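You operate a simulated robot arm through the tools that you are given. There is no shell and no other tool. Be economical: measure what you need, move in short steps, check, and stop when the job is done.

The job below is to be done with a simulated robot arm. You get a single attempt, and the scene is never put back.

JOB
Put things in order on the top of the long bench. At the end: the grey tie pack from the top of the long bench stands where the green block (marked "PASS") stood; the green block from the top of the long bench stands where the grey pump stood; the black wedge from the top of the long bench stands where the grey tie pack stood; the grey pump from the top of the long bench is on the silver plate; whatever was shut is shut again. Leave all else as you found it, and nothing knocked over.

It is judged by the outcome, as a careful person would: the job done as asked, and still so three seconds after it is handed in. It fails if anything else is knocked over, pushed out of place, dropped, spilled or broken.

ROBOT AND FRAMES
A 5-joint arm with a two-finger parallel gripper, fixed in place. Base frame: the origin is at the foot of the arm, x ahead of it, y to its left, z up; the work surface is at about z = 0. Readings come in mm, degrees, newtons and seconds.
With the tool pointing down near the work surface it reaches from about 260 to 600 mm from the base axis. Its first joint turns from -66.0 to 66.0 degrees. The tool tilts only in the upright plane through the base axis and itself; it spins freely about its own axis. Payload 1.57 kg.
Tool frame: the origin (TCP) lies between the finger pads and is the grasp point; the fingertips stand 30 mm ahead of it; z points along the fingers, y is the line along which they close. Largest opening 80 mm; finger width 17, thickness 12; the body of the gripper, 40 by 82 mm, starts 80 mm behind the TCP.
Orientation is that of the tool frame in the base frame, as a unit quaternion [x, y, z, w]. With the fingers straight down and closing along the base's y, the tool's x points along the base's -x, its y along +y and its z along -z.

CONTROLS
- The arm moves only by the tool nudge_tool. Its argument "moves" is a list that holds one entry, the list of rows, each a list of 7 numbers: the turn, a rotation vector about the tool's x, y, z in units of 90 degrees (1.0 is 90 degrees), then the shift along the tool's x, y, z in units of 400 mm (1.0 is 400 mm), then the closure in counts, from 0 (fully open) to 255 (shut). In form: [[[ax, ay, az, x, y, z, claw], ...]]. A call has 1 to 12 rows; each row is the pose to reach, as a shift and turn from the pose commanded when the call began, along the tool's axes at that moment. A call with a number of a shift or a turn outside -1 to 1 is refused whole. A row lasts 0.2 s, in which the tool goes at most 50 mm and 8.6 degrees; a call with a longer step from one row to the next is refused whole, and so is a gripper value outside its range. Where a pose cannot be reached the arm comes as near as it can. A force on the tool above 40 N (or 10 N above the force at the start of the call, whichever is more), or a blocked arm, ends the call early, and 0.2 s more pass. Each finger travels about 153 mm/s and halts on what it meets, pressing with about 34 N; the grip force reading is that of the motor and also rises with nothing between the fingers. The clock runs only during rows and for 0.2 s after the last one: add rows that repeat a pose to give the fingers time. It gives the time, the measured TCP pose, the force on the tool (base axes), the opening and the grip force at its end, in the units of the frame above (readings bear some noise), with the torque about the TCP (base axes, N m) and any sound that the robot's microphone picked up.
- Cameras (640 x 400 px; columns grow to the right, rows downward): "scene" is fixed at [30.5, 378.4, 536.2]; the picture's right is [-0.76, -0.65, 0.00], its down [-0.35, 0.42, -0.84] and it looks along [0.54, -0.64, -0.55] (base axes); focal length 352 px, centre (320, 200). "wrist" rides on the gripper at [72, -7, -122] in the tool frame; the picture's right is [0.09, 1.00, 0.00], its down [-0.84, 0.08, -0.54] and it looks along [-0.54, 0.05, 0.84] (tool axes); focal length 238 px, centre (320, 200). There is no depth. A picture from a camera that has moved, and an enlarged one, comes with that camera's place and axes in the base frame and with its lens. The place of the scene camera against the robot may be out by one fixed shift of up to 25 mm in any direction.
- capture(camera): a new picture of that camera. The clock stands still meanwhile.
- inspect(camera, box): a new picture of the part [left, top, right, bottom] of that camera's present view, enlarged. The clock stands still meanwhile.
- finish_job(): hands the job in; it is judged then, once.

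Work in short steps. Places have to be worked out from the pictures, the camera data and where the tool is seen: move nearer, look again, correct. Check each grasp and each placing, and mend what went wrong. You have 120 turns and 64 pictures in all, those below and enlarged ones among them. Open the gripper and draw the arm clear of the work before you hand the job in, unless the task says otherwise; then end with one line.

The tools are called after "Emit:" as a command line: name --argument value ..., lists and objects as JSON in quotes. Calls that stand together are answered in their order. nudge_tool: Moves the arm, as the interface text tells. Its arguments: {"type":"object","properties":{"moves":{"type":"array","items":{"type":"array","items":{"type":"array","items":{"type":"number"}}}}},"required":["moves"]} The other tools are called the same way: capture (camera) takes a picture; inspect (camera, box) takes an enlarged picture of a part of a camera's view; finish_job () hands the job in.

At the start:

```text
clock: 0.0
position: [374.8, 26.6, 283.9]
ee_rot: [0.0, 1.0, 0.0, 0.0]
contact_force: [-0.2, 0.7, -1.0]
torque: [0.0, 0.01, -0.01]
gripper_width: 79.9
grip_force: 0.1
```

scene: 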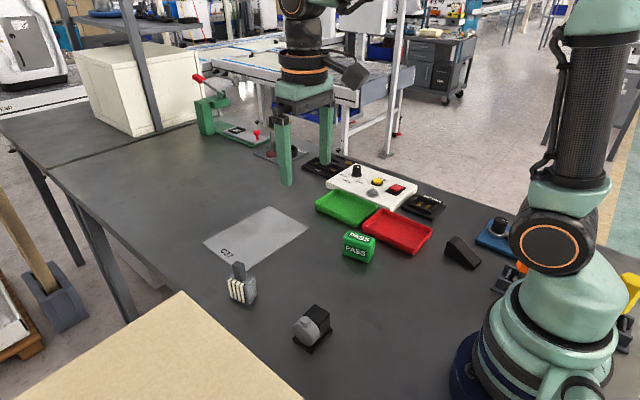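
wrist: 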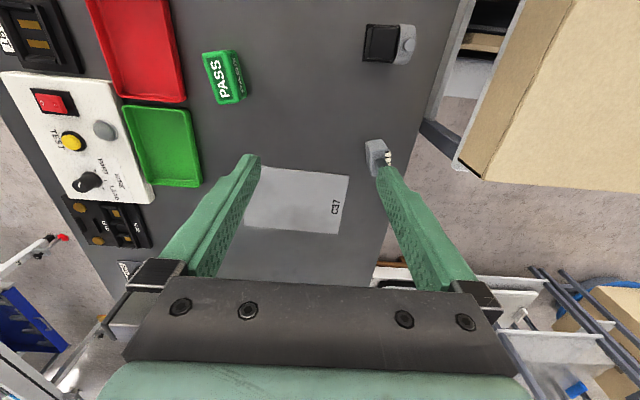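

I'll look closely at the objects before measuring.

Emit:
inspect --camera "scene" --box '[190, 190, 350, 360]'

Emit:
inspect --camera "scene" --box '[310, 150, 550, 300]'

Emit:
inspect --camera "wrist" --box '[180, 0, 440, 240]'

```text
2.35 times, centred on (270, 275) of scene
camera zoom: at [30.5, 378.4, 536.2], right [-0.76, -0.65, 0.0], down [-0.35, 0.42, -0.84], along [0.54, -0.64, -0.55], focal length 828 px, centre (438, 24)
```

zoom: 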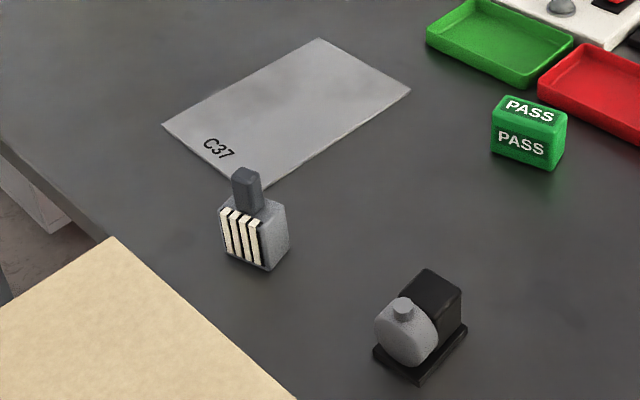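

```text
2.67 times, centred on (430, 225) of scene
camera zoom: at [30.5, 378.4, 536.2], right [-0.76, -0.65, 0.0], down [-0.35, 0.42, -0.84], along [0.54, -0.64, -0.55], focal length 938 px, centre (27, 133)
```

zoom: 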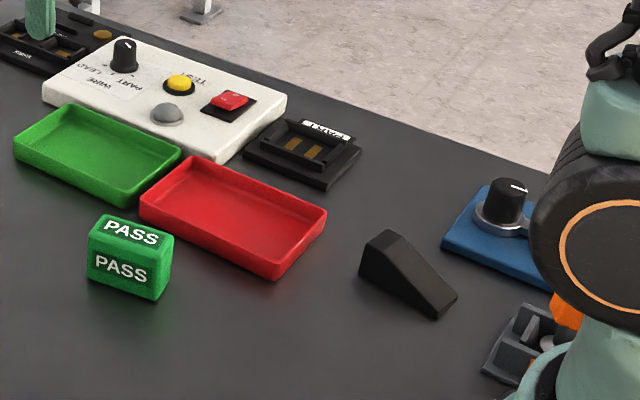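

```text
1.67 times, centred on (310, 120) of wrist
camera zoom: at [302.8, 19.1, 406.4], right [-0.09, 1.0, 0.0], down [0.84, 0.08, 0.54], along [0.54, 0.05, -0.84], focal length 397 px, centre (337, 333)
```

zoom: 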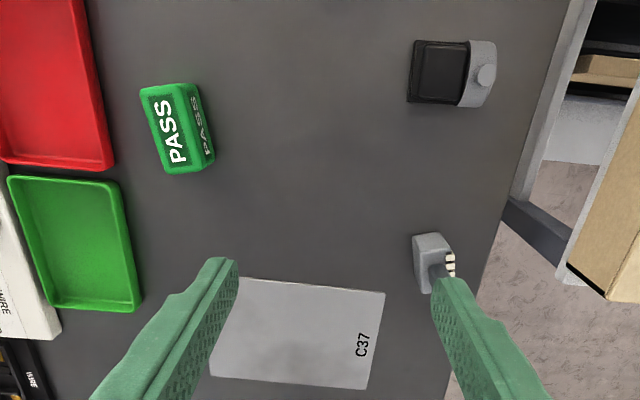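

The wrist view puts the pump near (291,105), green near (355,-118), tie pack near (450,132), plate centre near (568,0); the wedge is near (175,-260) per the scene view. I move above the pump for a better measurement.

Emit:
nudge_tool --moves '[[[0, 0, 0, 0.05, 0.05, 0.05, 0], [0, 0, 0, 0.11, 0.1, 0.12, 0], [0, 0, 0, 0.16, 0.15, 0.19, 0], [0, 0, 0, 0.2125, 0.195, 0.26, 0], [0, 0, 0, 0.2125, 0.195, 0.26, 0]]]'

Emit:
capture --camera "wrist"

```text
clock: 1.2
position: [290.5, 104.3, 178.0]
ee_rot: [0.001, 1.0, 0.0, 0.0]
contact_force: [-0.1, -0.5, 0.6]
torque: [-0.04, 0.03, 0.01]
gripper_width: 80.0
grip_force: 0.0
```

```text
58 pictures are left
camera wrist: at [217.7, 97.7, 301.8], right [-0.09, 1.0, 0.0], down [0.84, 0.08, 0.54], along [0.54, 0.05, -0.84], focal length 238 px, centre (320, 200)
```

wrist: 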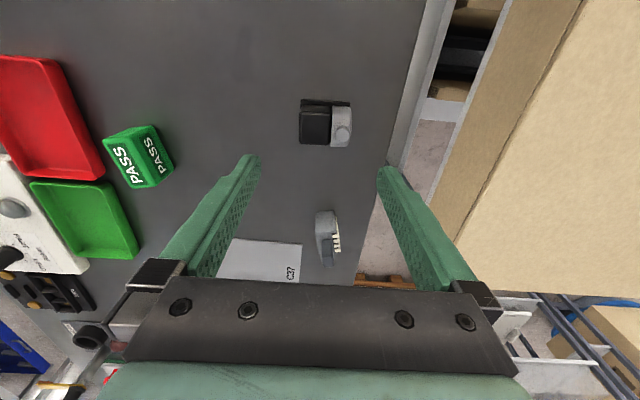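

The pump is near the centre of the view now; I enlarge it, and the tie pack and green block, to measure.

Emit:
inspect --camera "wrist" --box '[280, 80, 380, 280]'

Emit:
inspect --camera "wrist" --box '[80, 100, 200, 200]'

```text
2.00 times, centred on (330, 180) of wrist
camera zoom: at [217.7, 97.7, 301.8], right [-0.09, 1.0, 0.0], down [0.84, 0.08, 0.54], along [0.54, 0.05, -0.84], focal length 477 px, centre (300, 240)
```

zoom: 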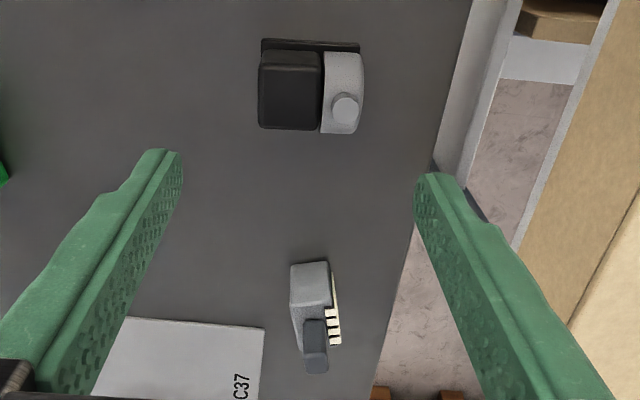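

```text
4.00 times, centred on (140, 150) of wrist
camera zoom: at [217.7, 97.7, 301.8], right [-0.09, 1.0, 0.0], down [0.84, 0.08, 0.54], along [0.54, 0.05, -0.84], focal length 953 px, centre (1040, 400)
```

zoom: 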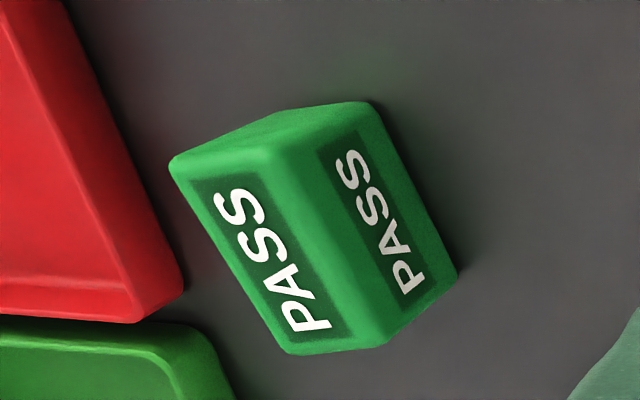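

Working from both views, the pump base spans about x 270–313, y 80–138 (yaw ~4°), centre about (291.5,110), and the black box part is about 38 mm across x. I spin the tool so the fingers close along x.

Emit:
nudge_tool --moves '[[[0, 0, 0.09, 0, 0, 0, 0], [0, 0, 0.18, 0, 0, 0, 0], [0, 0, 0.27, 0, 0, 0, 0], [0, 0, 0.36, 0, 0, 0, 0], [0, 0, 0.45, 0, 0, 0, 0], [0, 0, 0.54, 0, 0, 0, 0], [0, 0, 0.63, 0, 0, 0, 0], [0, 0, 0.72, 0, 0, 0, 0], [0, 0, 0.81, 0, 0, 0, 0], [0, 0, 0.89, 0, 0, 0.04, 0], [0, 0, 0.955, 0, 0, 0.08, 0], [0, 0, 0.955, 0, 0, 0.08, 0]]]'

Emit:
capture --camera "wrist"

```text
clock: 3.8
position: [289.1, 104.9, 146.6]
ee_rot: [0.683, 0.731, 0.0, 0.0]
contact_force: [-0.3, -0.1, 0.1]
torque: [-0.01, 0.03, 0.04]
gripper_width: 80.3
grip_force: 0.1
```

```text
55 pictures are left
camera wrist: at [277.8, 174.9, 270.0], right [0.99, 0.16, 0.0], down [0.13, -0.83, 0.54], along [0.09, -0.53, -0.84], focal length 238 px, centre (320, 200)
```

wrist: 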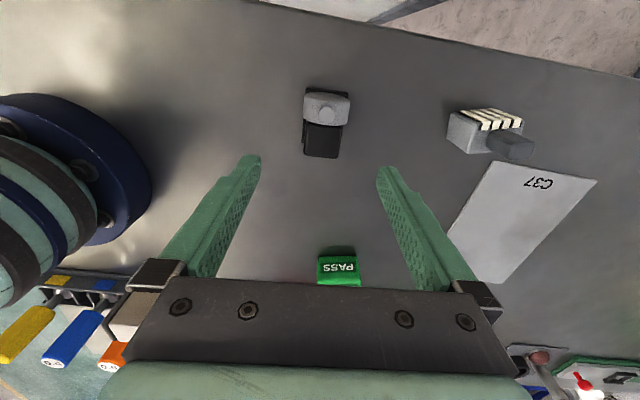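

Tool is yawed 86° above the pump. I enlarge to check the pump's alignment.

Emit:
inspect --camera "wrist" --box '[280, 70, 380, 180]'

Emit:
inspect --camera "wrist" --box '[430, 90, 550, 180]'

```text
3.64 times, centred on (330, 125) of wrist
camera zoom: at [277.8, 174.9, 270.0], right [0.99, 0.16, 0.0], down [0.13, -0.83, 0.54], along [0.09, -0.53, -0.84], focal length 867 px, centre (284, 473)
```

zoom: 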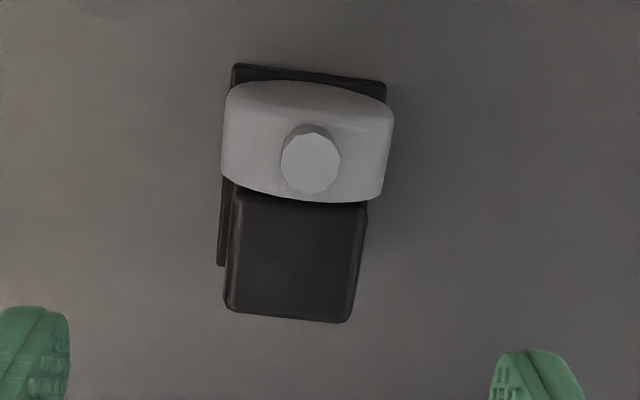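

```text
4.44 times, centred on (490, 135) of wrist
camera zoom: at [277.8, 174.9, 270.0], right [0.99, 0.16, 0.0], down [0.13, -0.83, 0.54], along [0.09, -0.53, -0.84], focal length 1059 px, centre (-436, 489)
```

zoom: 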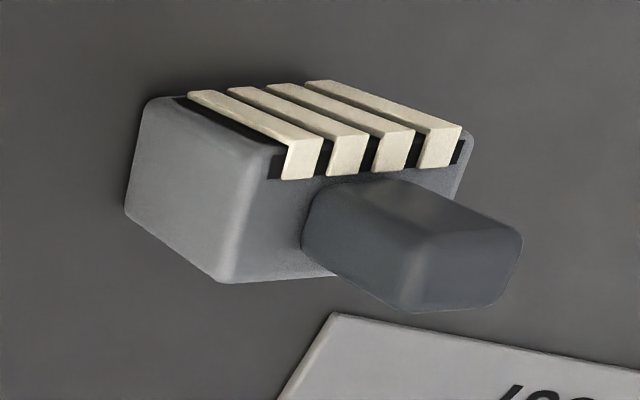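

Pump box: centre about (294,100), 35 mm wide. I descend with the fingers straddling it to TCP z≈40 without closing, and check the force.

Emit:
nudge_tool --moves '[[[0, 0, 0, -0.0096, 0.0086, 0.08, 0], [0, 0, 0, -0.0096, 0.0086, 0.16, 0], [0, 0, 0, -0.0096, 0.0086, 0.22, 0], [0, 0, 0, -0.0096, 0.0086, 0.268, 0], [0, 0, 0, -0.0096, 0.0086, 0.268, 0]]]'

Emit:
capture --camera "wrist"

Emit:
inspect --camera "scene" --box '[220, 240, 400, 370]'

```text
clock: 5.0
position: [293.3, 100.2, 41.0]
ee_rot: [0.682, 0.731, 0.0, 0.001]
contact_force: [0.5, 0.2, 0.4]
torque: [-0.06, -0.02, -0.02]
gripper_width: 80.0
grip_force: 0.0
```

```text
52 pictures are left
camera wrist: at [281.4, 172.1, 163.3], right [0.99, 0.16, 0.0], down [0.14, -0.83, 0.54], along [0.09, -0.53, -0.84], focal length 238 px, centre (320, 200)
```

wrist: 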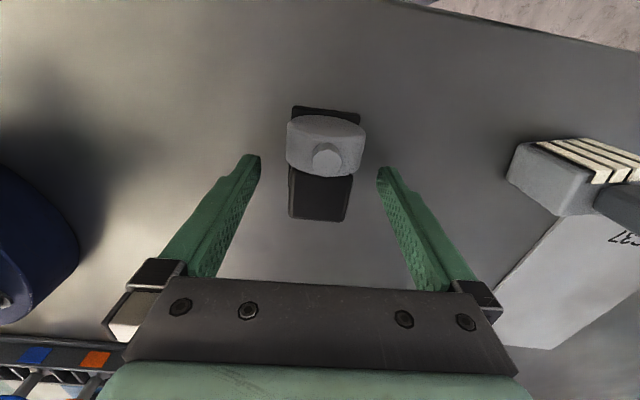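

```text
3.08 times, centred on (310, 305) of scene
camera zoom: at [30.5, 378.4, 536.2], right [-0.76, -0.65, 0.0], down [-0.35, 0.42, -0.84], along [0.54, -0.64, -0.55], focal length 1082 px, centre (351, -123)
```

zoom: 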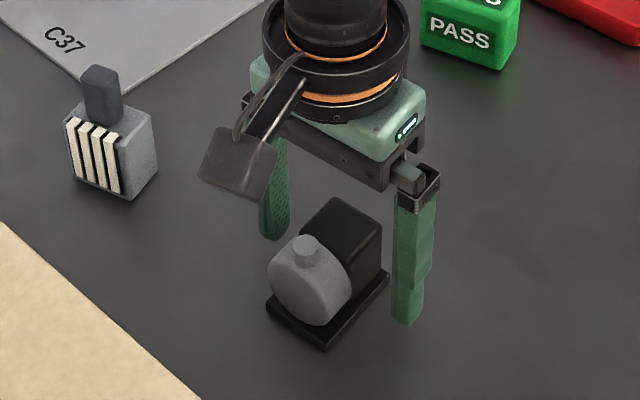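

Fingers straddle the black box cleanly. I close.

Emit:
nudge_tool --moves '[[[0, 0, 0, 0, 0, 0, 100], [0, 0, 0, 0, 0, 0, 180], [0, 0, 0, 0, 0, 0, 255], [0, 0, 0, 0, 0, 0, 255], [0, 0, 0, 0, 0, 0, 255]]]'

Emit:
nudge_tool --moves '[[[0, 0, 0, 0, 0, -0.05, 255], [0, 0, 0, 0, 0, -0.12, 255], [0, 0, 0, 0, 0, -0.2, 255], [0, 0, 0, 0, 0, -0.2, 255]]]'

Emit:
capture --camera "wrist"

```text
clock: 6.2
position: [292.3, 99.6, 41.0]
ee_rot: [0.682, 0.732, 0.0, 0.0]
contact_force: [-0.3, -0.1, -1.0]
torque: [-0.03, 0.0, -0.01]
gripper_width: 35.8
grip_force: 34.1
```

```text
clock: 7.2
position: [292.2, 101.3, 120.8]
ee_rot: [0.682, 0.731, 0.0, 0.0]
contact_force: [0.3, 0.3, -3.5]
torque: [-0.01, -0.02, -0.03]
gripper_width: 35.9
grip_force: 33.9
```

```text
50 pictures are left
camera wrist: at [281.4, 172.0, 243.6], right [0.99, 0.16, 0.0], down [0.14, -0.83, 0.54], along [0.09, -0.53, -0.84], focal length 238 px, centre (320, 200)
```

wrist: 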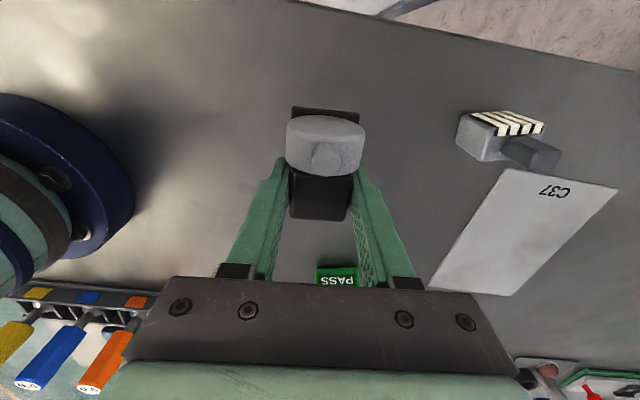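

Pump is held (35.8 mm, ~3.5 N load). The plate spans about x 503–653, y −118…91; I carry the pump to about (560,−5) at height.

Emit:
nudge_tool --moves '[[[0, 0, 0, -0.033, 0.065, 0, 255], [0, 0, 0, -0.083, 0.162, 0, 255], [0, 0, 0, -0.133, 0.259, 0, 255], [0, 0, 0, -0.183, 0.356, 0, 255], [0, 0, 0, -0.233, 0.453, 0, 255], [0, 0, 0, -0.283, 0.55, 0, 255], [0, 0, 0, -0.32, 0.62, 0, 255], [0, 0, 0, -0.333, 0.647, 0, 255], [0, 0, 0, -0.333, 0.647, 0, 255]]]'

Emit:
capture --camera "wrist"

Emit:
capture --camera "scene"

```text
clock: 9.2
position: [560.5, -14.3, 120.0]
ee_rot: [0.683, 0.731, 0.0, 0.001]
contact_force: [1.6, -0.6, -2.4]
torque: [0.01, -0.02, 0.0]
gripper_width: 35.8
grip_force: 33.8
```

```text
49 pictures are left
camera wrist: at [549.1, 57.1, 242.8], right [0.99, 0.16, 0.0], down [0.14, -0.83, 0.54], along [0.09, -0.53, -0.84], focal length 238 px, centre (320, 200)
```

wrist: 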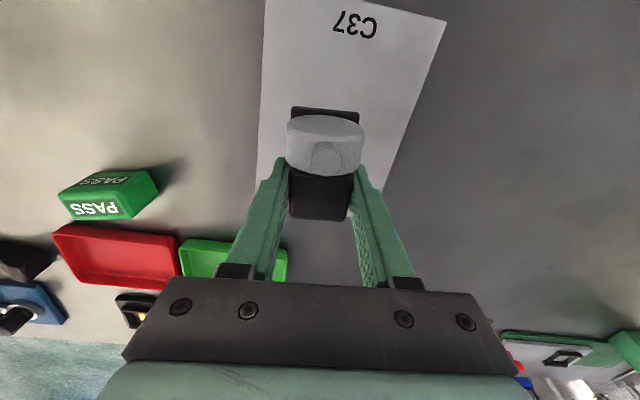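

```text
48 pictures are left
```

scene: 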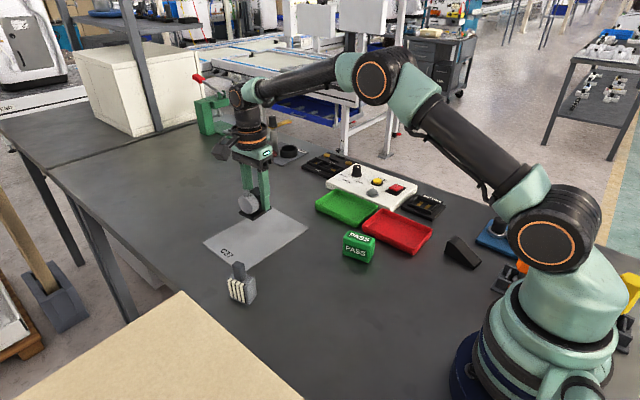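

The pump is well over the plate. I lower it gently to near contact.

Emit:
nudge_tool --moves '[[[0, 0, 0, 0, 0, 0.06, 255], [0, 0, 0, 0, 0, 0.12, 255], [0, 0, 0, 0, 0, 0.165, 255], [0, 0, 0, 0, 0, 0.185, 255], [0, 0, 0, 0, 0, 0.19, 255], [0, 0, 0, 0, 0, 0.193, 255], [0, 0, 0, 0, 0, 0.193, 255]]]'

```text
clock: 10.8
position: [560.6, -14.9, 44.0]
ee_rot: [0.682, 0.732, 0.001, 0.0]
contact_force: [-6.3, 0.9, 14.7]
torque: [0.31, 0.45, 0.08]
gripper_width: 35.6
grip_force: 33.7
```

Contact felt at z 44 (plate ~2–3 mm thick). I release and rise.

Emit:
nudge_tool --moves '[[[0, 0, 0, 0, 0, -0.001, 180], [0, 0, 0, 0, 0, -0.001, 80], [0, 0, 0, 0, 0, -0.001, 0], [0, 0, 0, 0, 0, -0.001, 0], [0, 0, 0, 0, 0, -0.08, 0], [0, 0, 0, 0, 0, -0.18, 0], [0, 0, 0, 0, 0, -0.26, 0], [0, 0, 0, 0, 0, -0.26, 0]]]'

Emit:
capture --camera "wrist"

```text
clock: 12.6
position: [560.4, -14.1, 148.4]
ee_rot: [0.682, 0.731, 0.0, 0.0]
contact_force: [0.1, 0.4, -0.4]
torque: [0.02, -0.01, 0.0]
gripper_width: 80.0
grip_force: 0.1
```

```text
47 pictures are left
camera wrist: at [548.8, 56.4, 271.3], right [0.99, 0.16, 0.0], down [0.14, -0.83, 0.54], along [0.09, -0.53, -0.84], focal length 238 px, centre (320, 200)
```

wrist: 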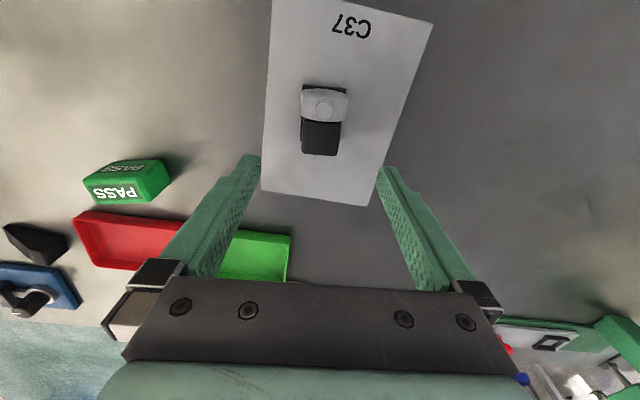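

The pump stands on the plate. Now I swing back to standard yaw above the green block.

Emit:
nudge_tool --moves '[[[0, 0, -0.087, -0.015, -0.051, -0.04, 0], [0, 0, -0.174, -0.03, -0.102, -0.08, 0], [0, 0, -0.261, -0.045, -0.153, -0.08, 0], [0, 0, -0.348, -0.06, -0.204, -0.08, 0], [0, 0, -0.435, -0.074, -0.255, -0.08, 0], [0, 0, -0.522, -0.089, -0.306, -0.08, 0], [0, 0, -0.609, -0.104, -0.357, -0.08, 0], [0, 0, -0.696, -0.119, -0.408, -0.08, 0], [0, 0, -0.783, -0.134, -0.46, -0.08, 0], [0, 0, -0.87, -0.149, -0.511, -0.08, 0], [0, 0, -0.955, -0.1635, -0.562, -0.08, 0], [0, 0, -0.955, -0.1635, -0.562, -0.08, 0]]]'

Emit:
nudge_tool --moves '[[[0, 0, -0.07, 0, 0, 0, 0], [0, 0, -0.128, 0, 0, 0.05, 0], [0, 0, -0.128, 0, 0, 0.05, 0]]]'

Emit:
capture --camera "wrist"

```text
clock: 15.2
position: [340.7, -96.5, 180.6]
ee_rot: [-0.001, 1.0, 0.0, 0.0]
contact_force: [-0.5, 0.4, 0.3]
torque: [-0.01, 0.01, 0.01]
gripper_width: 80.1
grip_force: 0.1
```

```text
clock: 16.0
position: [341.9, -94.4, 158.6]
ee_rot: [-0.101, 0.995, 0.0, 0.0]
contact_force: [0.1, 0.6, 0.0]
torque: [-0.03, -0.01, -0.01]
gripper_width: 80.1
grip_force: 0.1
```

```text
46 pictures are left
camera wrist: at [272.6, -116.0, 282.2], right [-0.29, 0.96, 0.0], down [0.8, 0.24, 0.54], along [0.52, 0.16, -0.84], focal length 238 px, centre (320, 200)
```

wrist: 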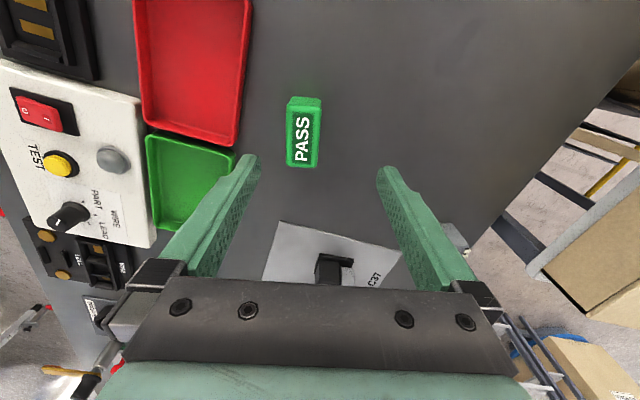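

Good alignment with the block; I enlarge to measure.

Emit:
inspect --camera "wrist" --box '[260, 80, 350, 180]'

```text
4.00 times, centred on (305, 130) of wrist
camera zoom: at [272.6, -116.0, 282.2], right [-0.29, 0.96, 0.0], down [0.8, 0.24, 0.54], along [0.52, 0.16, -0.84], focal length 953 px, centre (380, 480)
```

zoom: 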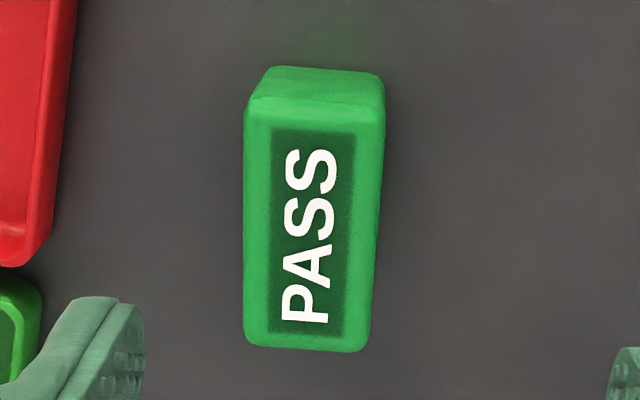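

Green block centre is about (352.3,−110), yaw 12°, top ~50 mm, ~32 mm wide. I descend around it with a reduced opening.

Emit:
nudge_tool --moves '[[[0, 0, 0, -0.0203, -0.0417, 0.04, 50], [0, 0, 0, -0.0203, -0.0417, 0.12, 50], [0, 0, 0, -0.0203, -0.0417, 0.12, 50]]]'

Emit:
capture --camera "wrist"

```text
clock: 16.8
position: [354.1, -110.3, 111.8]
ee_rot: [-0.1, 0.995, 0.0, 0.0]
contact_force: [0.1, 0.2, 0.0]
torque: [-0.03, -0.01, 0.01]
gripper_width: 64.5
grip_force: 0.0
```

```text
44 pictures are left
camera wrist: at [283.5, -131.0, 234.3], right [-0.29, 0.96, 0.0], down [0.8, 0.24, 0.54], along [0.52, 0.16, -0.84], focal length 238 px, centre (320, 200)
```

wrist: 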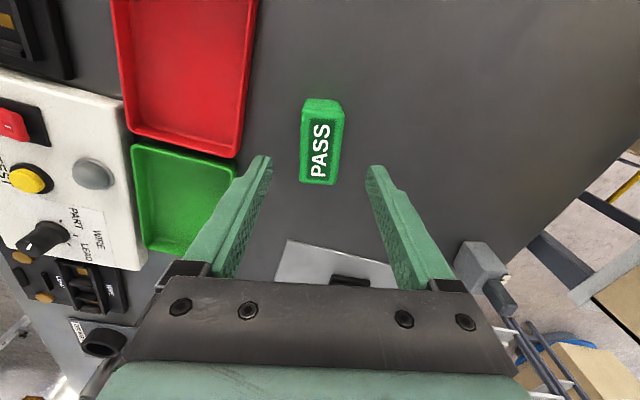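

Well centred. Descend to TCP z≈37, then close.

Emit:
nudge_tool --moves '[[[0, 0, 0, 0, 0, 0.07, 50], [0, 0, 0, 0, 0, 0.14, 50], [0, 0, 0, 0, 0, 0.187, 50], [0, 0, 0, 0, 0, 0.187, 50], [0, 0, 0, 0, 0, 0.187, 150], [0, 0, 0, 0, 0, 0.187, 255], [0, 0, 0, 0, 0, 0.187, 255], [0, 0, 0, 0, 0, 0.187, 255]]]'

Emit:
nudge_tool --moves '[[[0, 0, 0, 0, 0, -0.05, 255], [0, 0, 0, 0, 0, -0.12, 255], [0, 0, 0, 0, 0, -0.2, 255], [0, 0, 0, 0, 0, -0.2, 255]]]'

Emit:
capture --camera "wrist"

```text
clock: 18.6
position: [353.6, -110.0, 36.0]
ee_rot: [-0.1, 0.995, 0.0, 0.0]
contact_force: [-0.3, 0.5, 0.9]
torque: [0.0, -0.02, 0.02]
gripper_width: 33.3
grip_force: 33.9
```

```text
clock: 19.6
position: [352.8, -110.4, 116.8]
ee_rot: [-0.1, 0.995, 0.0, 0.001]
contact_force: [-0.9, 0.3, 0.2]
torque: [-0.02, 0.0, 0.0]
gripper_width: 33.4
grip_force: 34.1
```

```text
43 pictures are left
camera wrist: at [283.6, -130.9, 239.1], right [-0.29, 0.96, 0.0], down [0.8, 0.24, 0.54], along [0.52, 0.16, -0.84], focal length 238 px, centre (320, 200)
```

wrist: 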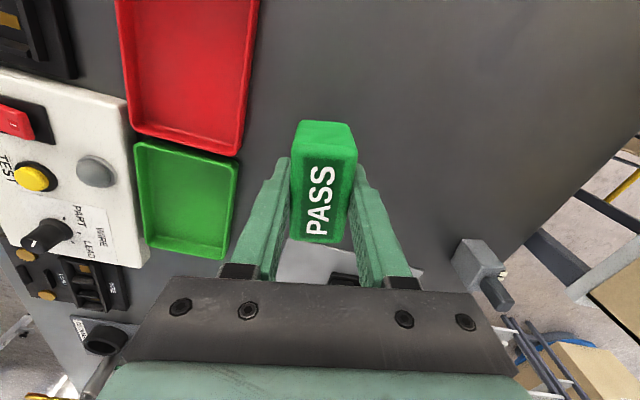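

Held. Carry it across to above the pump's old spot (293,110).

Emit:
nudge_tool --moves '[[[0, 0, 0, 0.004, 0.06, 0, 255], [0, 0, 0, 0.01, 0.16, 0, 255], [0, 0, 0, 0.016, 0.27, 0, 255], [0, 0, 0, 0.022, 0.38, 0, 255], [0, 0, 0, 0.028, 0.48, 0, 255], [0, 0, 0, 0.033, 0.545, 0, 255], [0, 0, 0, 0.035, 0.569, 0, 255], [0, 0, 0, 0.035, 0.569, 0, 255]]]'

Emit:
capture --camera "wrist"

```text
clock: 21.4
position: [292.7, 109.5, 117.0]
ee_rot: [-0.101, 0.995, -0.001, 0.0]
contact_force: [1.1, -0.3, 0.1]
torque: [-0.01, 0.02, -0.05]
gripper_width: 33.3
grip_force: 34.1
```

```text
42 pictures are left
camera wrist: at [223.7, 88.6, 239.1], right [-0.29, 0.96, 0.0], down [0.8, 0.24, 0.54], along [0.52, 0.16, -0.84], focal length 238 px, centre (320, 200)
```

wrist: 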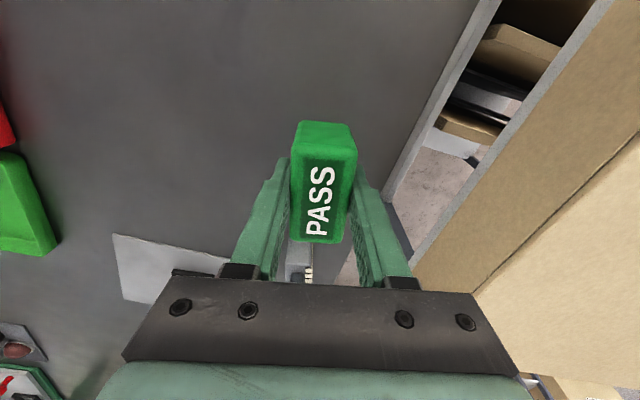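

Lowering to the table at the same height at which it was picked.

Emit:
nudge_tool --moves '[[[0, 0, 0, 0, 0, 0.07, 255], [0, 0, 0, 0, 0, 0.13, 255], [0, 0, 0, 0, 0, 0.18, 255], [0, 0, 0, 0, 0, 0.195, 255], [0, 0, 0, 0, 0, 0.2, 255], [0, 0, 0, 0, 0, 0.2, 255]]]'

```text
clock: 22.8
position: [293.0, 109.8, 37.0]
ee_rot: [-0.099, 0.995, 0.0, 0.001]
contact_force: [-3.6, 0.0, 10.6]
torque: [0.0, 0.07, 0.04]
gripper_width: 33.5
grip_force: 34.5
```

Contact at 37 mm, block is on the table. Release and rise.

Emit:
nudge_tool --moves '[[[0, 0, 0, 0, 0, 0, 180], [0, 0, 0, 0, 0, 0, 90], [0, 0, 0, 0, 0, 0, 50], [0, 0, 0, 0, 0, 0, 50], [0, 0, 0, 0, 0, -0.08, 50], [0, 0, 0, 0, 0, -0.18, 50], [0, 0, 0, 0, 0, -0.28, 30], [0, 0, 0, 0, 0, -0.35, 0], [0, 0, 0, 0, 0, -0.35, 0]]]'

Emit:
capture --camera "wrist"

```text
clock: 24.8
position: [292.4, 110.0, 176.2]
ee_rot: [-0.1, 0.995, 0.0, 0.0]
contact_force: [-0.9, 0.3, 0.7]
torque: [0.0, 0.03, 0.02]
gripper_width: 79.8
grip_force: 0.1
```

```text
41 pictures are left
camera wrist: at [224.1, 89.6, 299.4], right [-0.29, 0.96, 0.0], down [0.8, 0.24, 0.54], along [0.52, 0.16, -0.84], focal length 238 px, centre (320, 200)
```

wrist: 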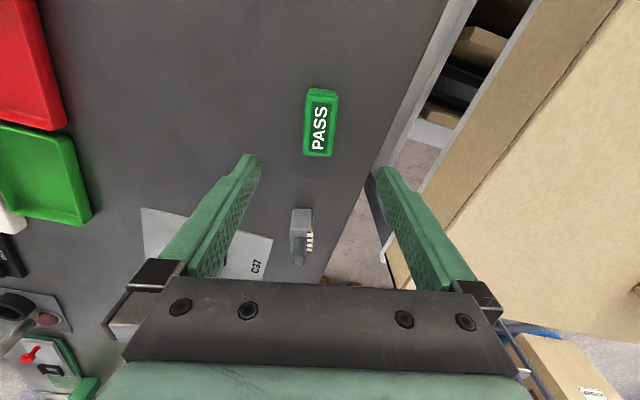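

Green block stands at the pump's spot. Now move to above the tie pack for a closer look.

Emit:
nudge_tool --moves '[[[0, 0, 0, -0.1, -0.007, 0, 0], [0, 0, 0, -0.2, -0.014, 0, 0], [0, 0, 0, -0.3, -0.02, 0, 0], [0, 0, 0, -0.3325, -0.022, 0.02, 0], [0, 0, 0, -0.3325, -0.022, 0.02, 0]]]'

Emit:
inspect --camera "wrist" --box '[260, 60, 400, 200]'

Emit:
inspect --camera "scene" --box '[200, 230, 280, 320]'

```text
clock: 26.0
position: [426.4, 126.8, 169.0]
ee_rot: [-0.1, 0.995, 0.0, -0.001]
contact_force: [0.4, 0.3, -0.7]
torque: [0.01, -0.01, -0.01]
gripper_width: 79.8
grip_force: 0.0
```

```text
2.86 times, centred on (330, 130) of wrist
camera zoom: at [357.0, 106.7, 291.0], right [-0.29, 0.96, 0.0], down [0.8, 0.24, 0.54], along [0.52, 0.16, -0.84], focal length 681 px, centre (291, 400)
```

zoom: 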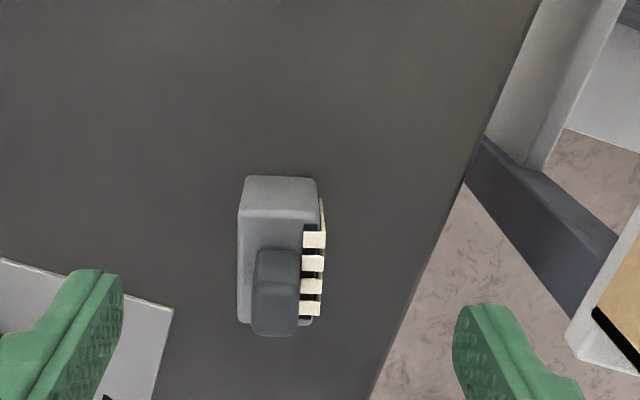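

```text
4.44 times, centred on (240, 275) of scene
camera zoom: at [30.5, 378.4, 536.2], right [-0.76, -0.65, 0.0], down [-0.35, 0.42, -0.84], along [0.54, -0.64, -0.55], focal length 1564 px, centre (676, -133)
```

zoom: 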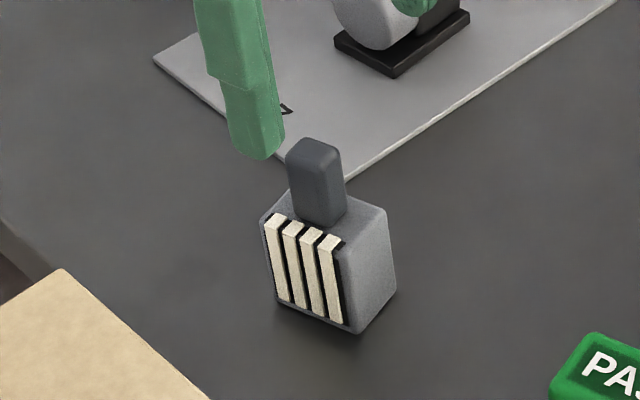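

Tie pack body: about 44×30 mm, top ~46 mm with a tab to ~84 mm, centre ≈ (453.5,131.5), yaw ~14.5°. I centre over it, add 2.7° of turn, and descend partway.

Emit:
nudge_tool --moves '[[[0, 0, -0.03, -0.0693, 0.0, 0.03, 0], [0, 0, -0.03, -0.0693, 0.0, 0.1, 0], [0, 0, -0.03, -0.0693, 0.0, 0.1, 0]]]'

Emit:
inspect --camera "wrist" --box '[220, 80, 420, 300]'

Emit:
inspect --camera "scene" --box '[170, 180, 330, 320]'

```text
clock: 26.8
position: [451.6, 133.4, 128.1]
ee_rot: [-0.124, 0.992, -0.001, 0.001]
contact_force: [-0.5, -0.4, -0.2]
torque: [0.04, -0.03, -0.02]
gripper_width: 79.8
grip_force: 0.1
```

```text
1.82 times, centred on (320, 190) of wrist
camera zoom: at [384.6, 109.7, 250.5], right [-0.33, 0.94, 0.0], down [0.79, 0.28, 0.54], along [0.51, 0.18, -0.84], focal length 433 px, centre (320, 218)
```

zoom: 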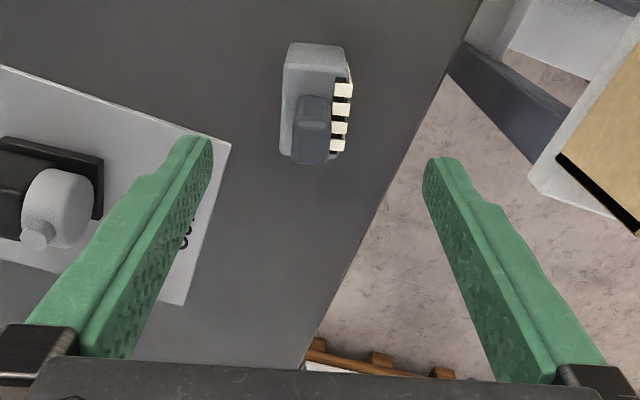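

```text
2.86 times, centred on (250, 250) of scene
camera zoom: at [30.5, 378.4, 536.2], right [-0.76, -0.65, 0.0], down [-0.35, 0.42, -0.84], along [0.54, -0.64, -0.55], focal length 1005 px, centre (520, 57)
```

zoom: 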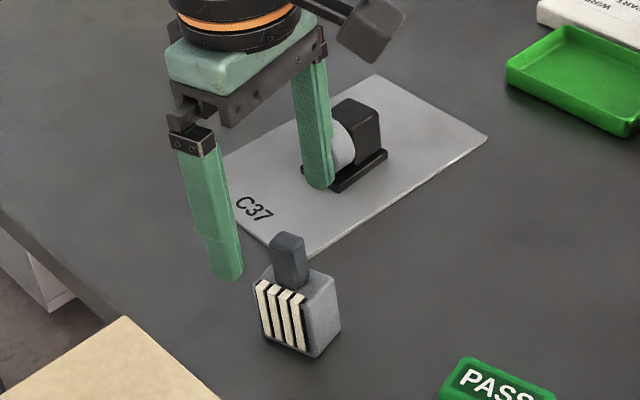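

Fingers straddle the pack. Descend to TCP z≈37 and stop before closing.

Emit:
nudge_tool --moves '[[[0, 0, 0, 0, -0.002, 0.07, 0], [0, 0, 0, 0, -0.002, 0.14, 0], [0, 0, 0, 0, -0.002, 0.2, 0], [0, 0, 0, 0, -0.002, 0.2275, 0], [0, 0, 0, 0, -0.002, 0.2275, 0]]]'

Emit:
capture --camera "wrist"

```text
clock: 28.0
position: [452.7, 132.1, 37.2]
ee_rot: [-0.124, 0.992, 0.0, 0.0]
contact_force: [-0.3, -0.8, 0.0]
torque: [0.02, 0.01, 0.03]
gripper_width: 80.1
grip_force: 0.1
```

```text
36 pictures are left
camera wrist: at [385.6, 108.2, 159.5], right [-0.33, 0.94, 0.0], down [0.79, 0.28, 0.54], along [0.51, 0.18, -0.84], focal length 238 px, centre (320, 200)
```

wrist: 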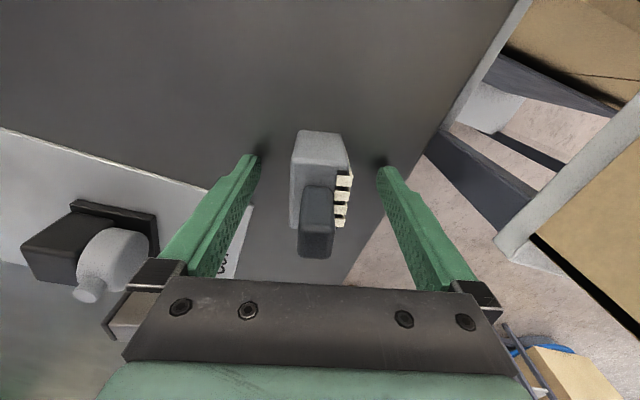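

Centred. Close and lift.

Emit:
nudge_tool --moves '[[[0, 0, 0, 0, 0, 0, 100], [0, 0, 0, 0, 0, 0, 180], [0, 0, 0, 0, 0, 0, 255], [0, 0, 0, 0, 0, 0, 255], [0, 0, 0, 0, 0, 0, 255]]]'

Emit:
nudge_tool --moves '[[[0, 0, 0, 0, 0, -0.05, 255], [0, 0, 0, 0, 0, -0.12, 255], [0, 0, 0, 0, 0, -0.22, 255], [0, 0, 0, 0, 0, -0.25, 255], [0, 0, 0, 0, 0, -0.25, 255]]]'

Emit:
capture --camera "wrist"

```text
clock: 29.2
position: [453.6, 132.6, 37.6]
ee_rot: [-0.124, 0.992, 0.0, 0.0]
contact_force: [0.1, -0.1, 1.0]
torque: [0.03, -0.01, 0.0]
gripper_width: 29.3
grip_force: 34.1
```

```text
clock: 30.4
position: [452.5, 132.3, 138.1]
ee_rot: [-0.124, 0.992, 0.0, 0.0]
contact_force: [0.4, -0.2, -0.7]
torque: [0.0, 0.0, 0.0]
gripper_width: 29.3
grip_force: 33.9
```

```text
35 pictures are left
camera wrist: at [384.8, 108.4, 260.2], right [-0.33, 0.94, 0.0], down [0.79, 0.28, 0.54], along [0.51, 0.18, -0.84], focal length 238 px, centre (320, 200)
```

wrist: 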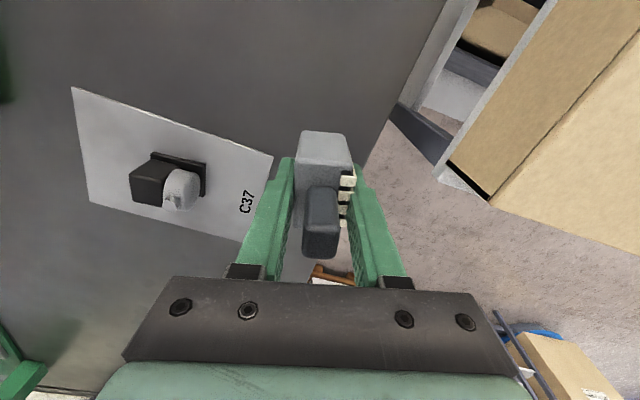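

Held firmly. Carry to above the green block's old spot (352.5,−110).

Emit:
nudge_tool --moves '[[[0, 0, 0, 0.04, -0.0525, 0, 255], [0, 0, 0, 0.1, -0.135, 0, 255], [0, 0, 0, 0.165, -0.222, 0, 255], [0, 0, 0, 0.23, -0.31, 0, 255], [0, 0, 0, 0.295, -0.396, 0, 255], [0, 0, 0, 0.355, -0.475, 0, 255], [0, 0, 0, 0.392, -0.5255, 0, 255], [0, 0, 0, 0.392, -0.5255, 0, 255]]]'

Emit:
nudge_tool --moves '[[[0, 0, 0, 0, 0, 0.07, 255], [0, 0, 0, 0, 0, 0.15, 255], [0, 0, 0, 0, 0, 0.2, 255], [0, 0, 0, 0, 0, 0.22, 255], [0, 0, 0, 0, 0, 0.22, 255]]]'

Emit:
capture --camera "wrist"

Emit:
capture --camera "scene"

```text
clock: 32.2
position: [351.8, -107.6, 136.3]
ee_rot: [-0.124, 0.992, 0.0, 0.0]
contact_force: [0.4, -0.3, -1.0]
torque: [-0.05, 0.0, -0.03]
gripper_width: 29.4
grip_force: 34.2
```

```text
clock: 33.4
position: [352.1, -108.4, 49.1]
ee_rot: [-0.123, 0.992, 0.0, -0.001]
contact_force: [0.9, -0.2, -1.3]
torque: [0.01, -0.01, 0.01]
gripper_width: 29.4
grip_force: 33.9
```

```text
34 pictures are left
camera wrist: at [284.3, -133.1, 171.7], right [-0.33, 0.94, 0.0], down [0.79, 0.28, 0.54], along [0.51, 0.18, -0.84], focal length 238 px, centre (320, 200)
```

wrist: 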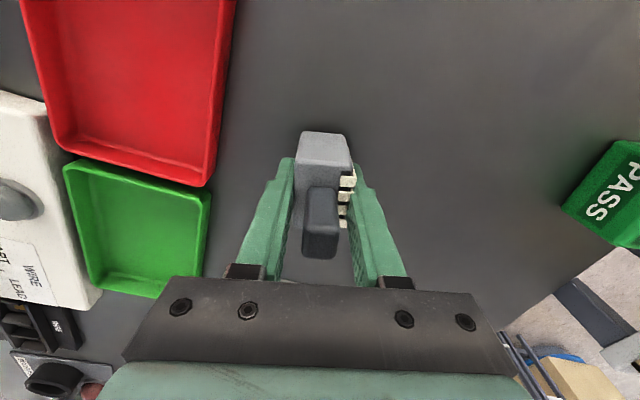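

```text
33 pictures are left
```

scene: 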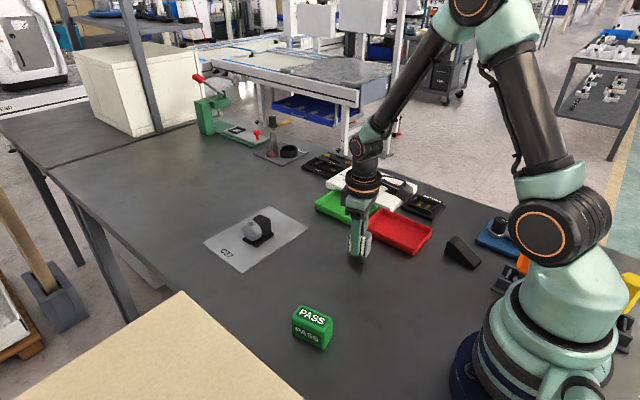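

Slight y correction and lower to the picked height, then check contact.

Emit:
nudge_tool --moves '[[[0, 0, 0, 0.001, -0.0036, 0.02, 255], [0, 0, 0, 0.001, -0.0036, 0.028, 255], [0, 0, 0, 0.001, -0.0036, 0.031, 255], [0, 0, 0, 0.001, -0.0036, 0.031, 255]]]'

```text
clock: 34.4
position: [352.3, -109.9, 36.6]
ee_rot: [-0.124, 0.992, -0.001, 0.0]
contact_force: [-3.9, -0.5, 10.5]
torque: [0.0, 0.13, -0.01]
gripper_width: 29.4
grip_force: 34.3
```

Seated on the bench (10 N). Release partially and rise.

Emit:
nudge_tool --moves '[[[0, 0, 0, 0, 0, 0, 180], [0, 0, 0, 0, 0, 0, 90], [0, 0, 0, 0, 0, 0, 50], [0, 0, 0, 0, 0, 0, 50], [0, 0, 0, 0, 0, -0.08, 50], [0, 0, 0, 0, 0, -0.18, 50], [0, 0, 0, 0, 0, -0.28, 30], [0, 0, 0, 0, 0, -0.38, 0], [0, 0, 0, 0, 0, -0.38, 0]]]'

Emit:
capture --camera "wrist"

Emit:
inspect --camera "scene" --box '[320, 180, 580, 340]'

```text
clock: 36.4
position: [352.9, -111.2, 189.3]
ee_rot: [-0.123, 0.992, -0.001, 0.0]
contact_force: [0.3, -0.6, -0.1]
torque: [0.01, 0.0, -0.01]
gripper_width: 80.2
grip_force: 0.0
```

```text
32 pictures are left
camera wrist: at [284.7, -135.4, 311.7], right [-0.33, 0.94, 0.0], down [0.79, 0.28, 0.54], along [0.51, 0.18, -0.84], focal length 238 px, centre (320, 200)
```

wrist: 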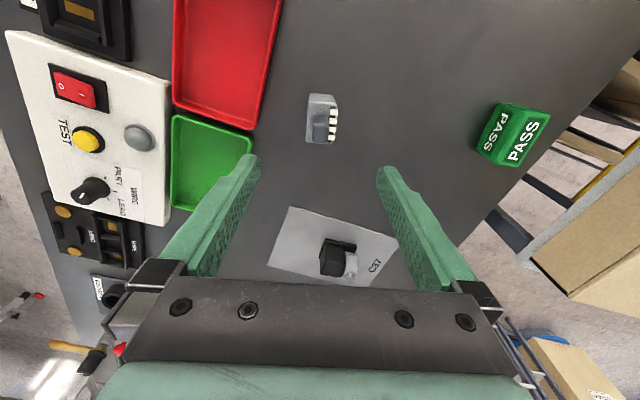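

```text
2.46 times, centred on (450, 260) of scene
camera zoom: at [30.5, 378.4, 536.2], right [-0.76, -0.65, 0.0], down [-0.35, 0.42, -0.84], along [0.54, -0.64, -0.55], focal length 866 px, centre (0, 52)
```

zoom: 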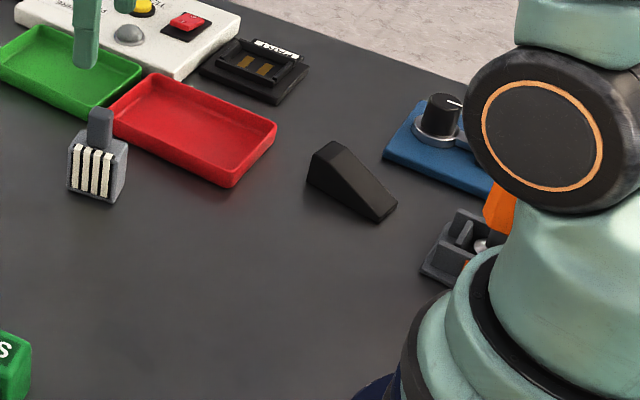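

Tie pack stands in the green's old place. Wedge is about x 131–203, y −235…−265 with its tall end at +x; I move over there to look.

Emit:
nudge_tool --moves '[[[0, 0, 0.03, 0.05, -0.023, 0, 0], [0, 0, 0.06, 0.14, -0.065, 0, 0], [0, 0, 0.09, 0.24, -0.111, 0, 0], [0, 0, 0.12, 0.34, -0.157, 0, 0], [0, 0, 0.15, 0.42, -0.194, 0, 0], [0, 0, 0.158, 0.447, -0.206, 0, 0], [0, 0, 0.158, 0.447, -0.206, 0, 0]]]'

Emit:
capture --camera "wrist"

```text
clock: 38.0
position: [199.4, -235.5, 189.3]
ee_rot: [-0.001, 1.0, 0.0, 0.0]
contact_force: [-0.3, -0.1, -0.3]
torque: [-0.01, 0.0, -0.01]
gripper_width: 79.9
grip_force: 0.1
```

```text
30 pictures are left
camera wrist: at [127.0, -242.1, 311.5], right [-0.09, 1.0, 0.0], down [0.84, 0.08, 0.54], along [0.54, 0.05, -0.84], focal length 238 px, centre (320, 200)
```

wrist: 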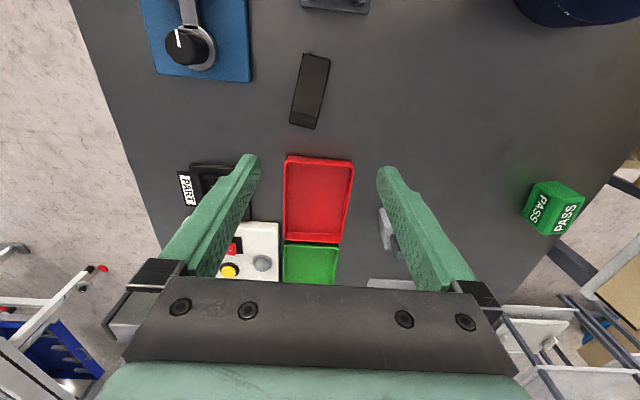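

Emit:
inspect --camera "wrist" --box '[270, 40, 350, 140]'

```text
4.00 times, centred on (310, 90) of wrist
camera zoom: at [127.0, -242.1, 311.5], right [-0.09, 1.0, 0.0], down [0.84, 0.08, 0.54], along [0.54, 0.05, -0.84], focal length 953 px, centre (360, 640)
```

zoom: 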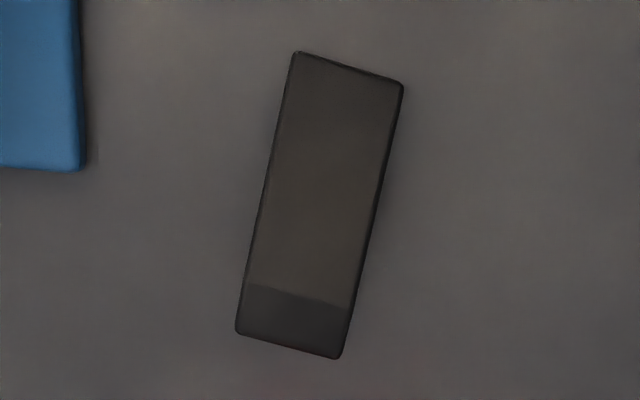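

Wedge: centre ≈ (171,−250), yaw ≈ −9.5°, ~69×30 mm, tall end at +x. I line up over a grip point 12 mm towards the tall end and go partway down.

Emit:
nudge_tool --moves '[[[0, 0, 0.055, 0.02, -0.02, 0.04, 40], [0, 0, 0.1056, 0.042, -0.042, 0.11, 40], [0, 0, 0.1056, 0.042, -0.042, 0.2, 40], [0, 0, 0.1056, 0.042, -0.042, 0.2, 40]]]'

Emit:
capture --camera "wrist"

Emit:
capture --camera "scene"

```text
clock: 39.0
position: [183.3, -251.8, 108.3]
ee_rot: [0.084, 0.996, 0.001, 0.0]
contact_force: [-0.1, 1.0, 0.8]
torque: [-0.02, 0.01, 0.02]
gripper_width: 67.4
grip_force: 0.2
```

```text
28 pictures are left
camera wrist: at [110.7, -246.5, 231.6], right [0.07, 1.0, 0.0], down [0.84, -0.06, 0.54], along [0.54, -0.04, -0.84], focal length 238 px, centre (320, 200)
```

wrist: 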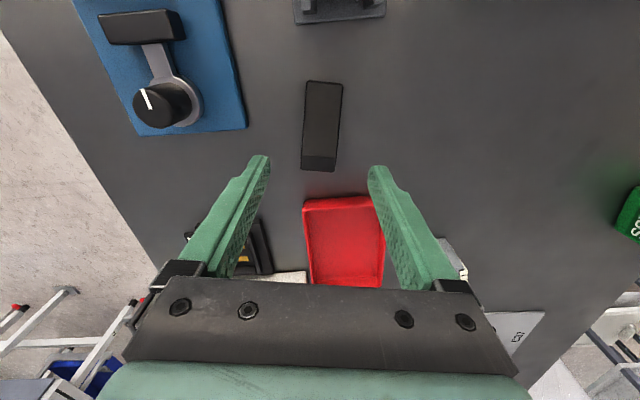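

```text
27 pictures are left
```

scene: 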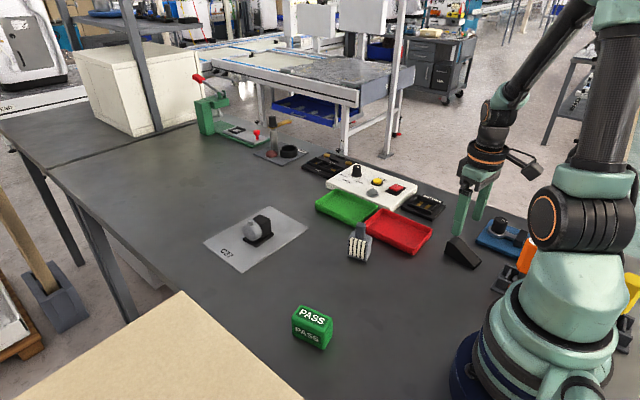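

Aligned. Descend to TCP z≈34.

Emit:
nudge_tool --moves '[[[0, 0, 0, 0, 0, 0.07, 40], [0, 0, 0, 0, 0, 0.13, 40], [0, 0, 0, 0, 0, 0.17, 40], [0, 0, 0, 0, 0, 0.184, 40], [0, 0, 0, 0, 0, 0.184, 40]]]'

Emit:
capture --camera "wrist"

```text
clock: 40.2
position: [181.6, -252.2, 35.3]
ee_rot: [0.083, 0.997, 0.0, -0.001]
contact_force: [0.1, 0.3, -0.2]
torque: [0.01, 0.04, -0.03]
gripper_width: 67.3
grip_force: 0.1
```

```text
26 pictures are left
camera wrist: at [109.8, -246.4, 157.6], right [0.07, 1.0, 0.0], down [0.84, -0.06, 0.54], along [0.54, -0.04, -0.84], focal length 238 px, centre (320, 200)
```

wrist: 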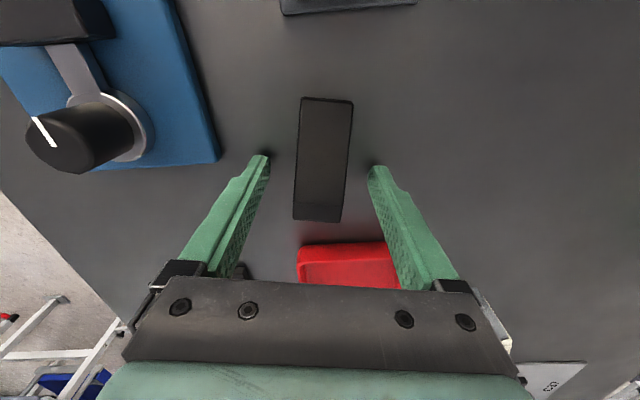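

Fingers straddle the wedge; close, then lift.

Emit:
nudge_tool --moves '[[[0, 0, 0, 0, 0, 0, 120], [0, 0, 0, 0, 0, 0, 200], [0, 0, 0, 0, 0, 0, 255], [0, 0, 0, 0, 0, 0, 255], [0, 0, 0, 0, 0, 0, 255]]]'

Emit:
nudge_tool --moves '[[[0, 0, 0, 0, 0, -0.05, 255], [0, 0, 0, 0, 0, -0.12, 255], [0, 0, 0, 0, 0, -0.22, 255], [0, 0, 0, 0, 0, -0.25, 255], [0, 0, 0, 0, 0, -0.25, 255]]]'

Emit:
capture --camera "wrist"

```text
clock: 41.4
position: [181.1, -251.6, 35.1]
ee_rot: [0.083, 0.997, 0.001, 0.0]
contact_force: [0.3, 0.6, -0.4]
torque: [0.0, 0.01, 0.01]
gripper_width: 31.1
grip_force: 33.9
```

```text
clock: 42.6
position: [180.8, -250.8, 135.7]
ee_rot: [0.083, 0.997, 0.0, 0.0]
contact_force: [-1.3, -0.2, -1.5]
torque: [-0.01, 0.05, 0.0]
gripper_width: 31.3
grip_force: 33.5
```

```text
25 pictures are left
camera wrist: at [110.4, -245.7, 258.3], right [0.07, 1.0, 0.0], down [0.84, -0.06, 0.54], along [0.54, -0.04, -0.84], focal length 238 px, centre (320, 200)
```

wrist: 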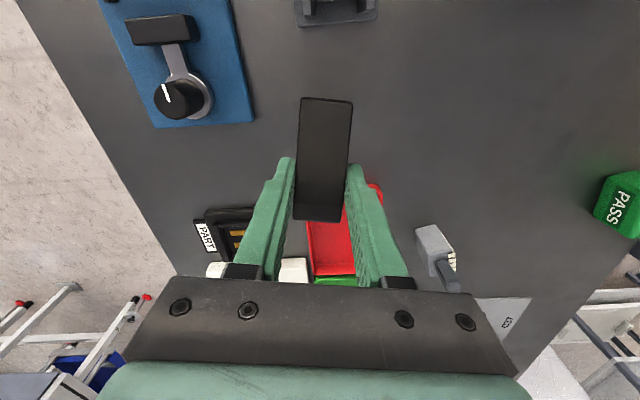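

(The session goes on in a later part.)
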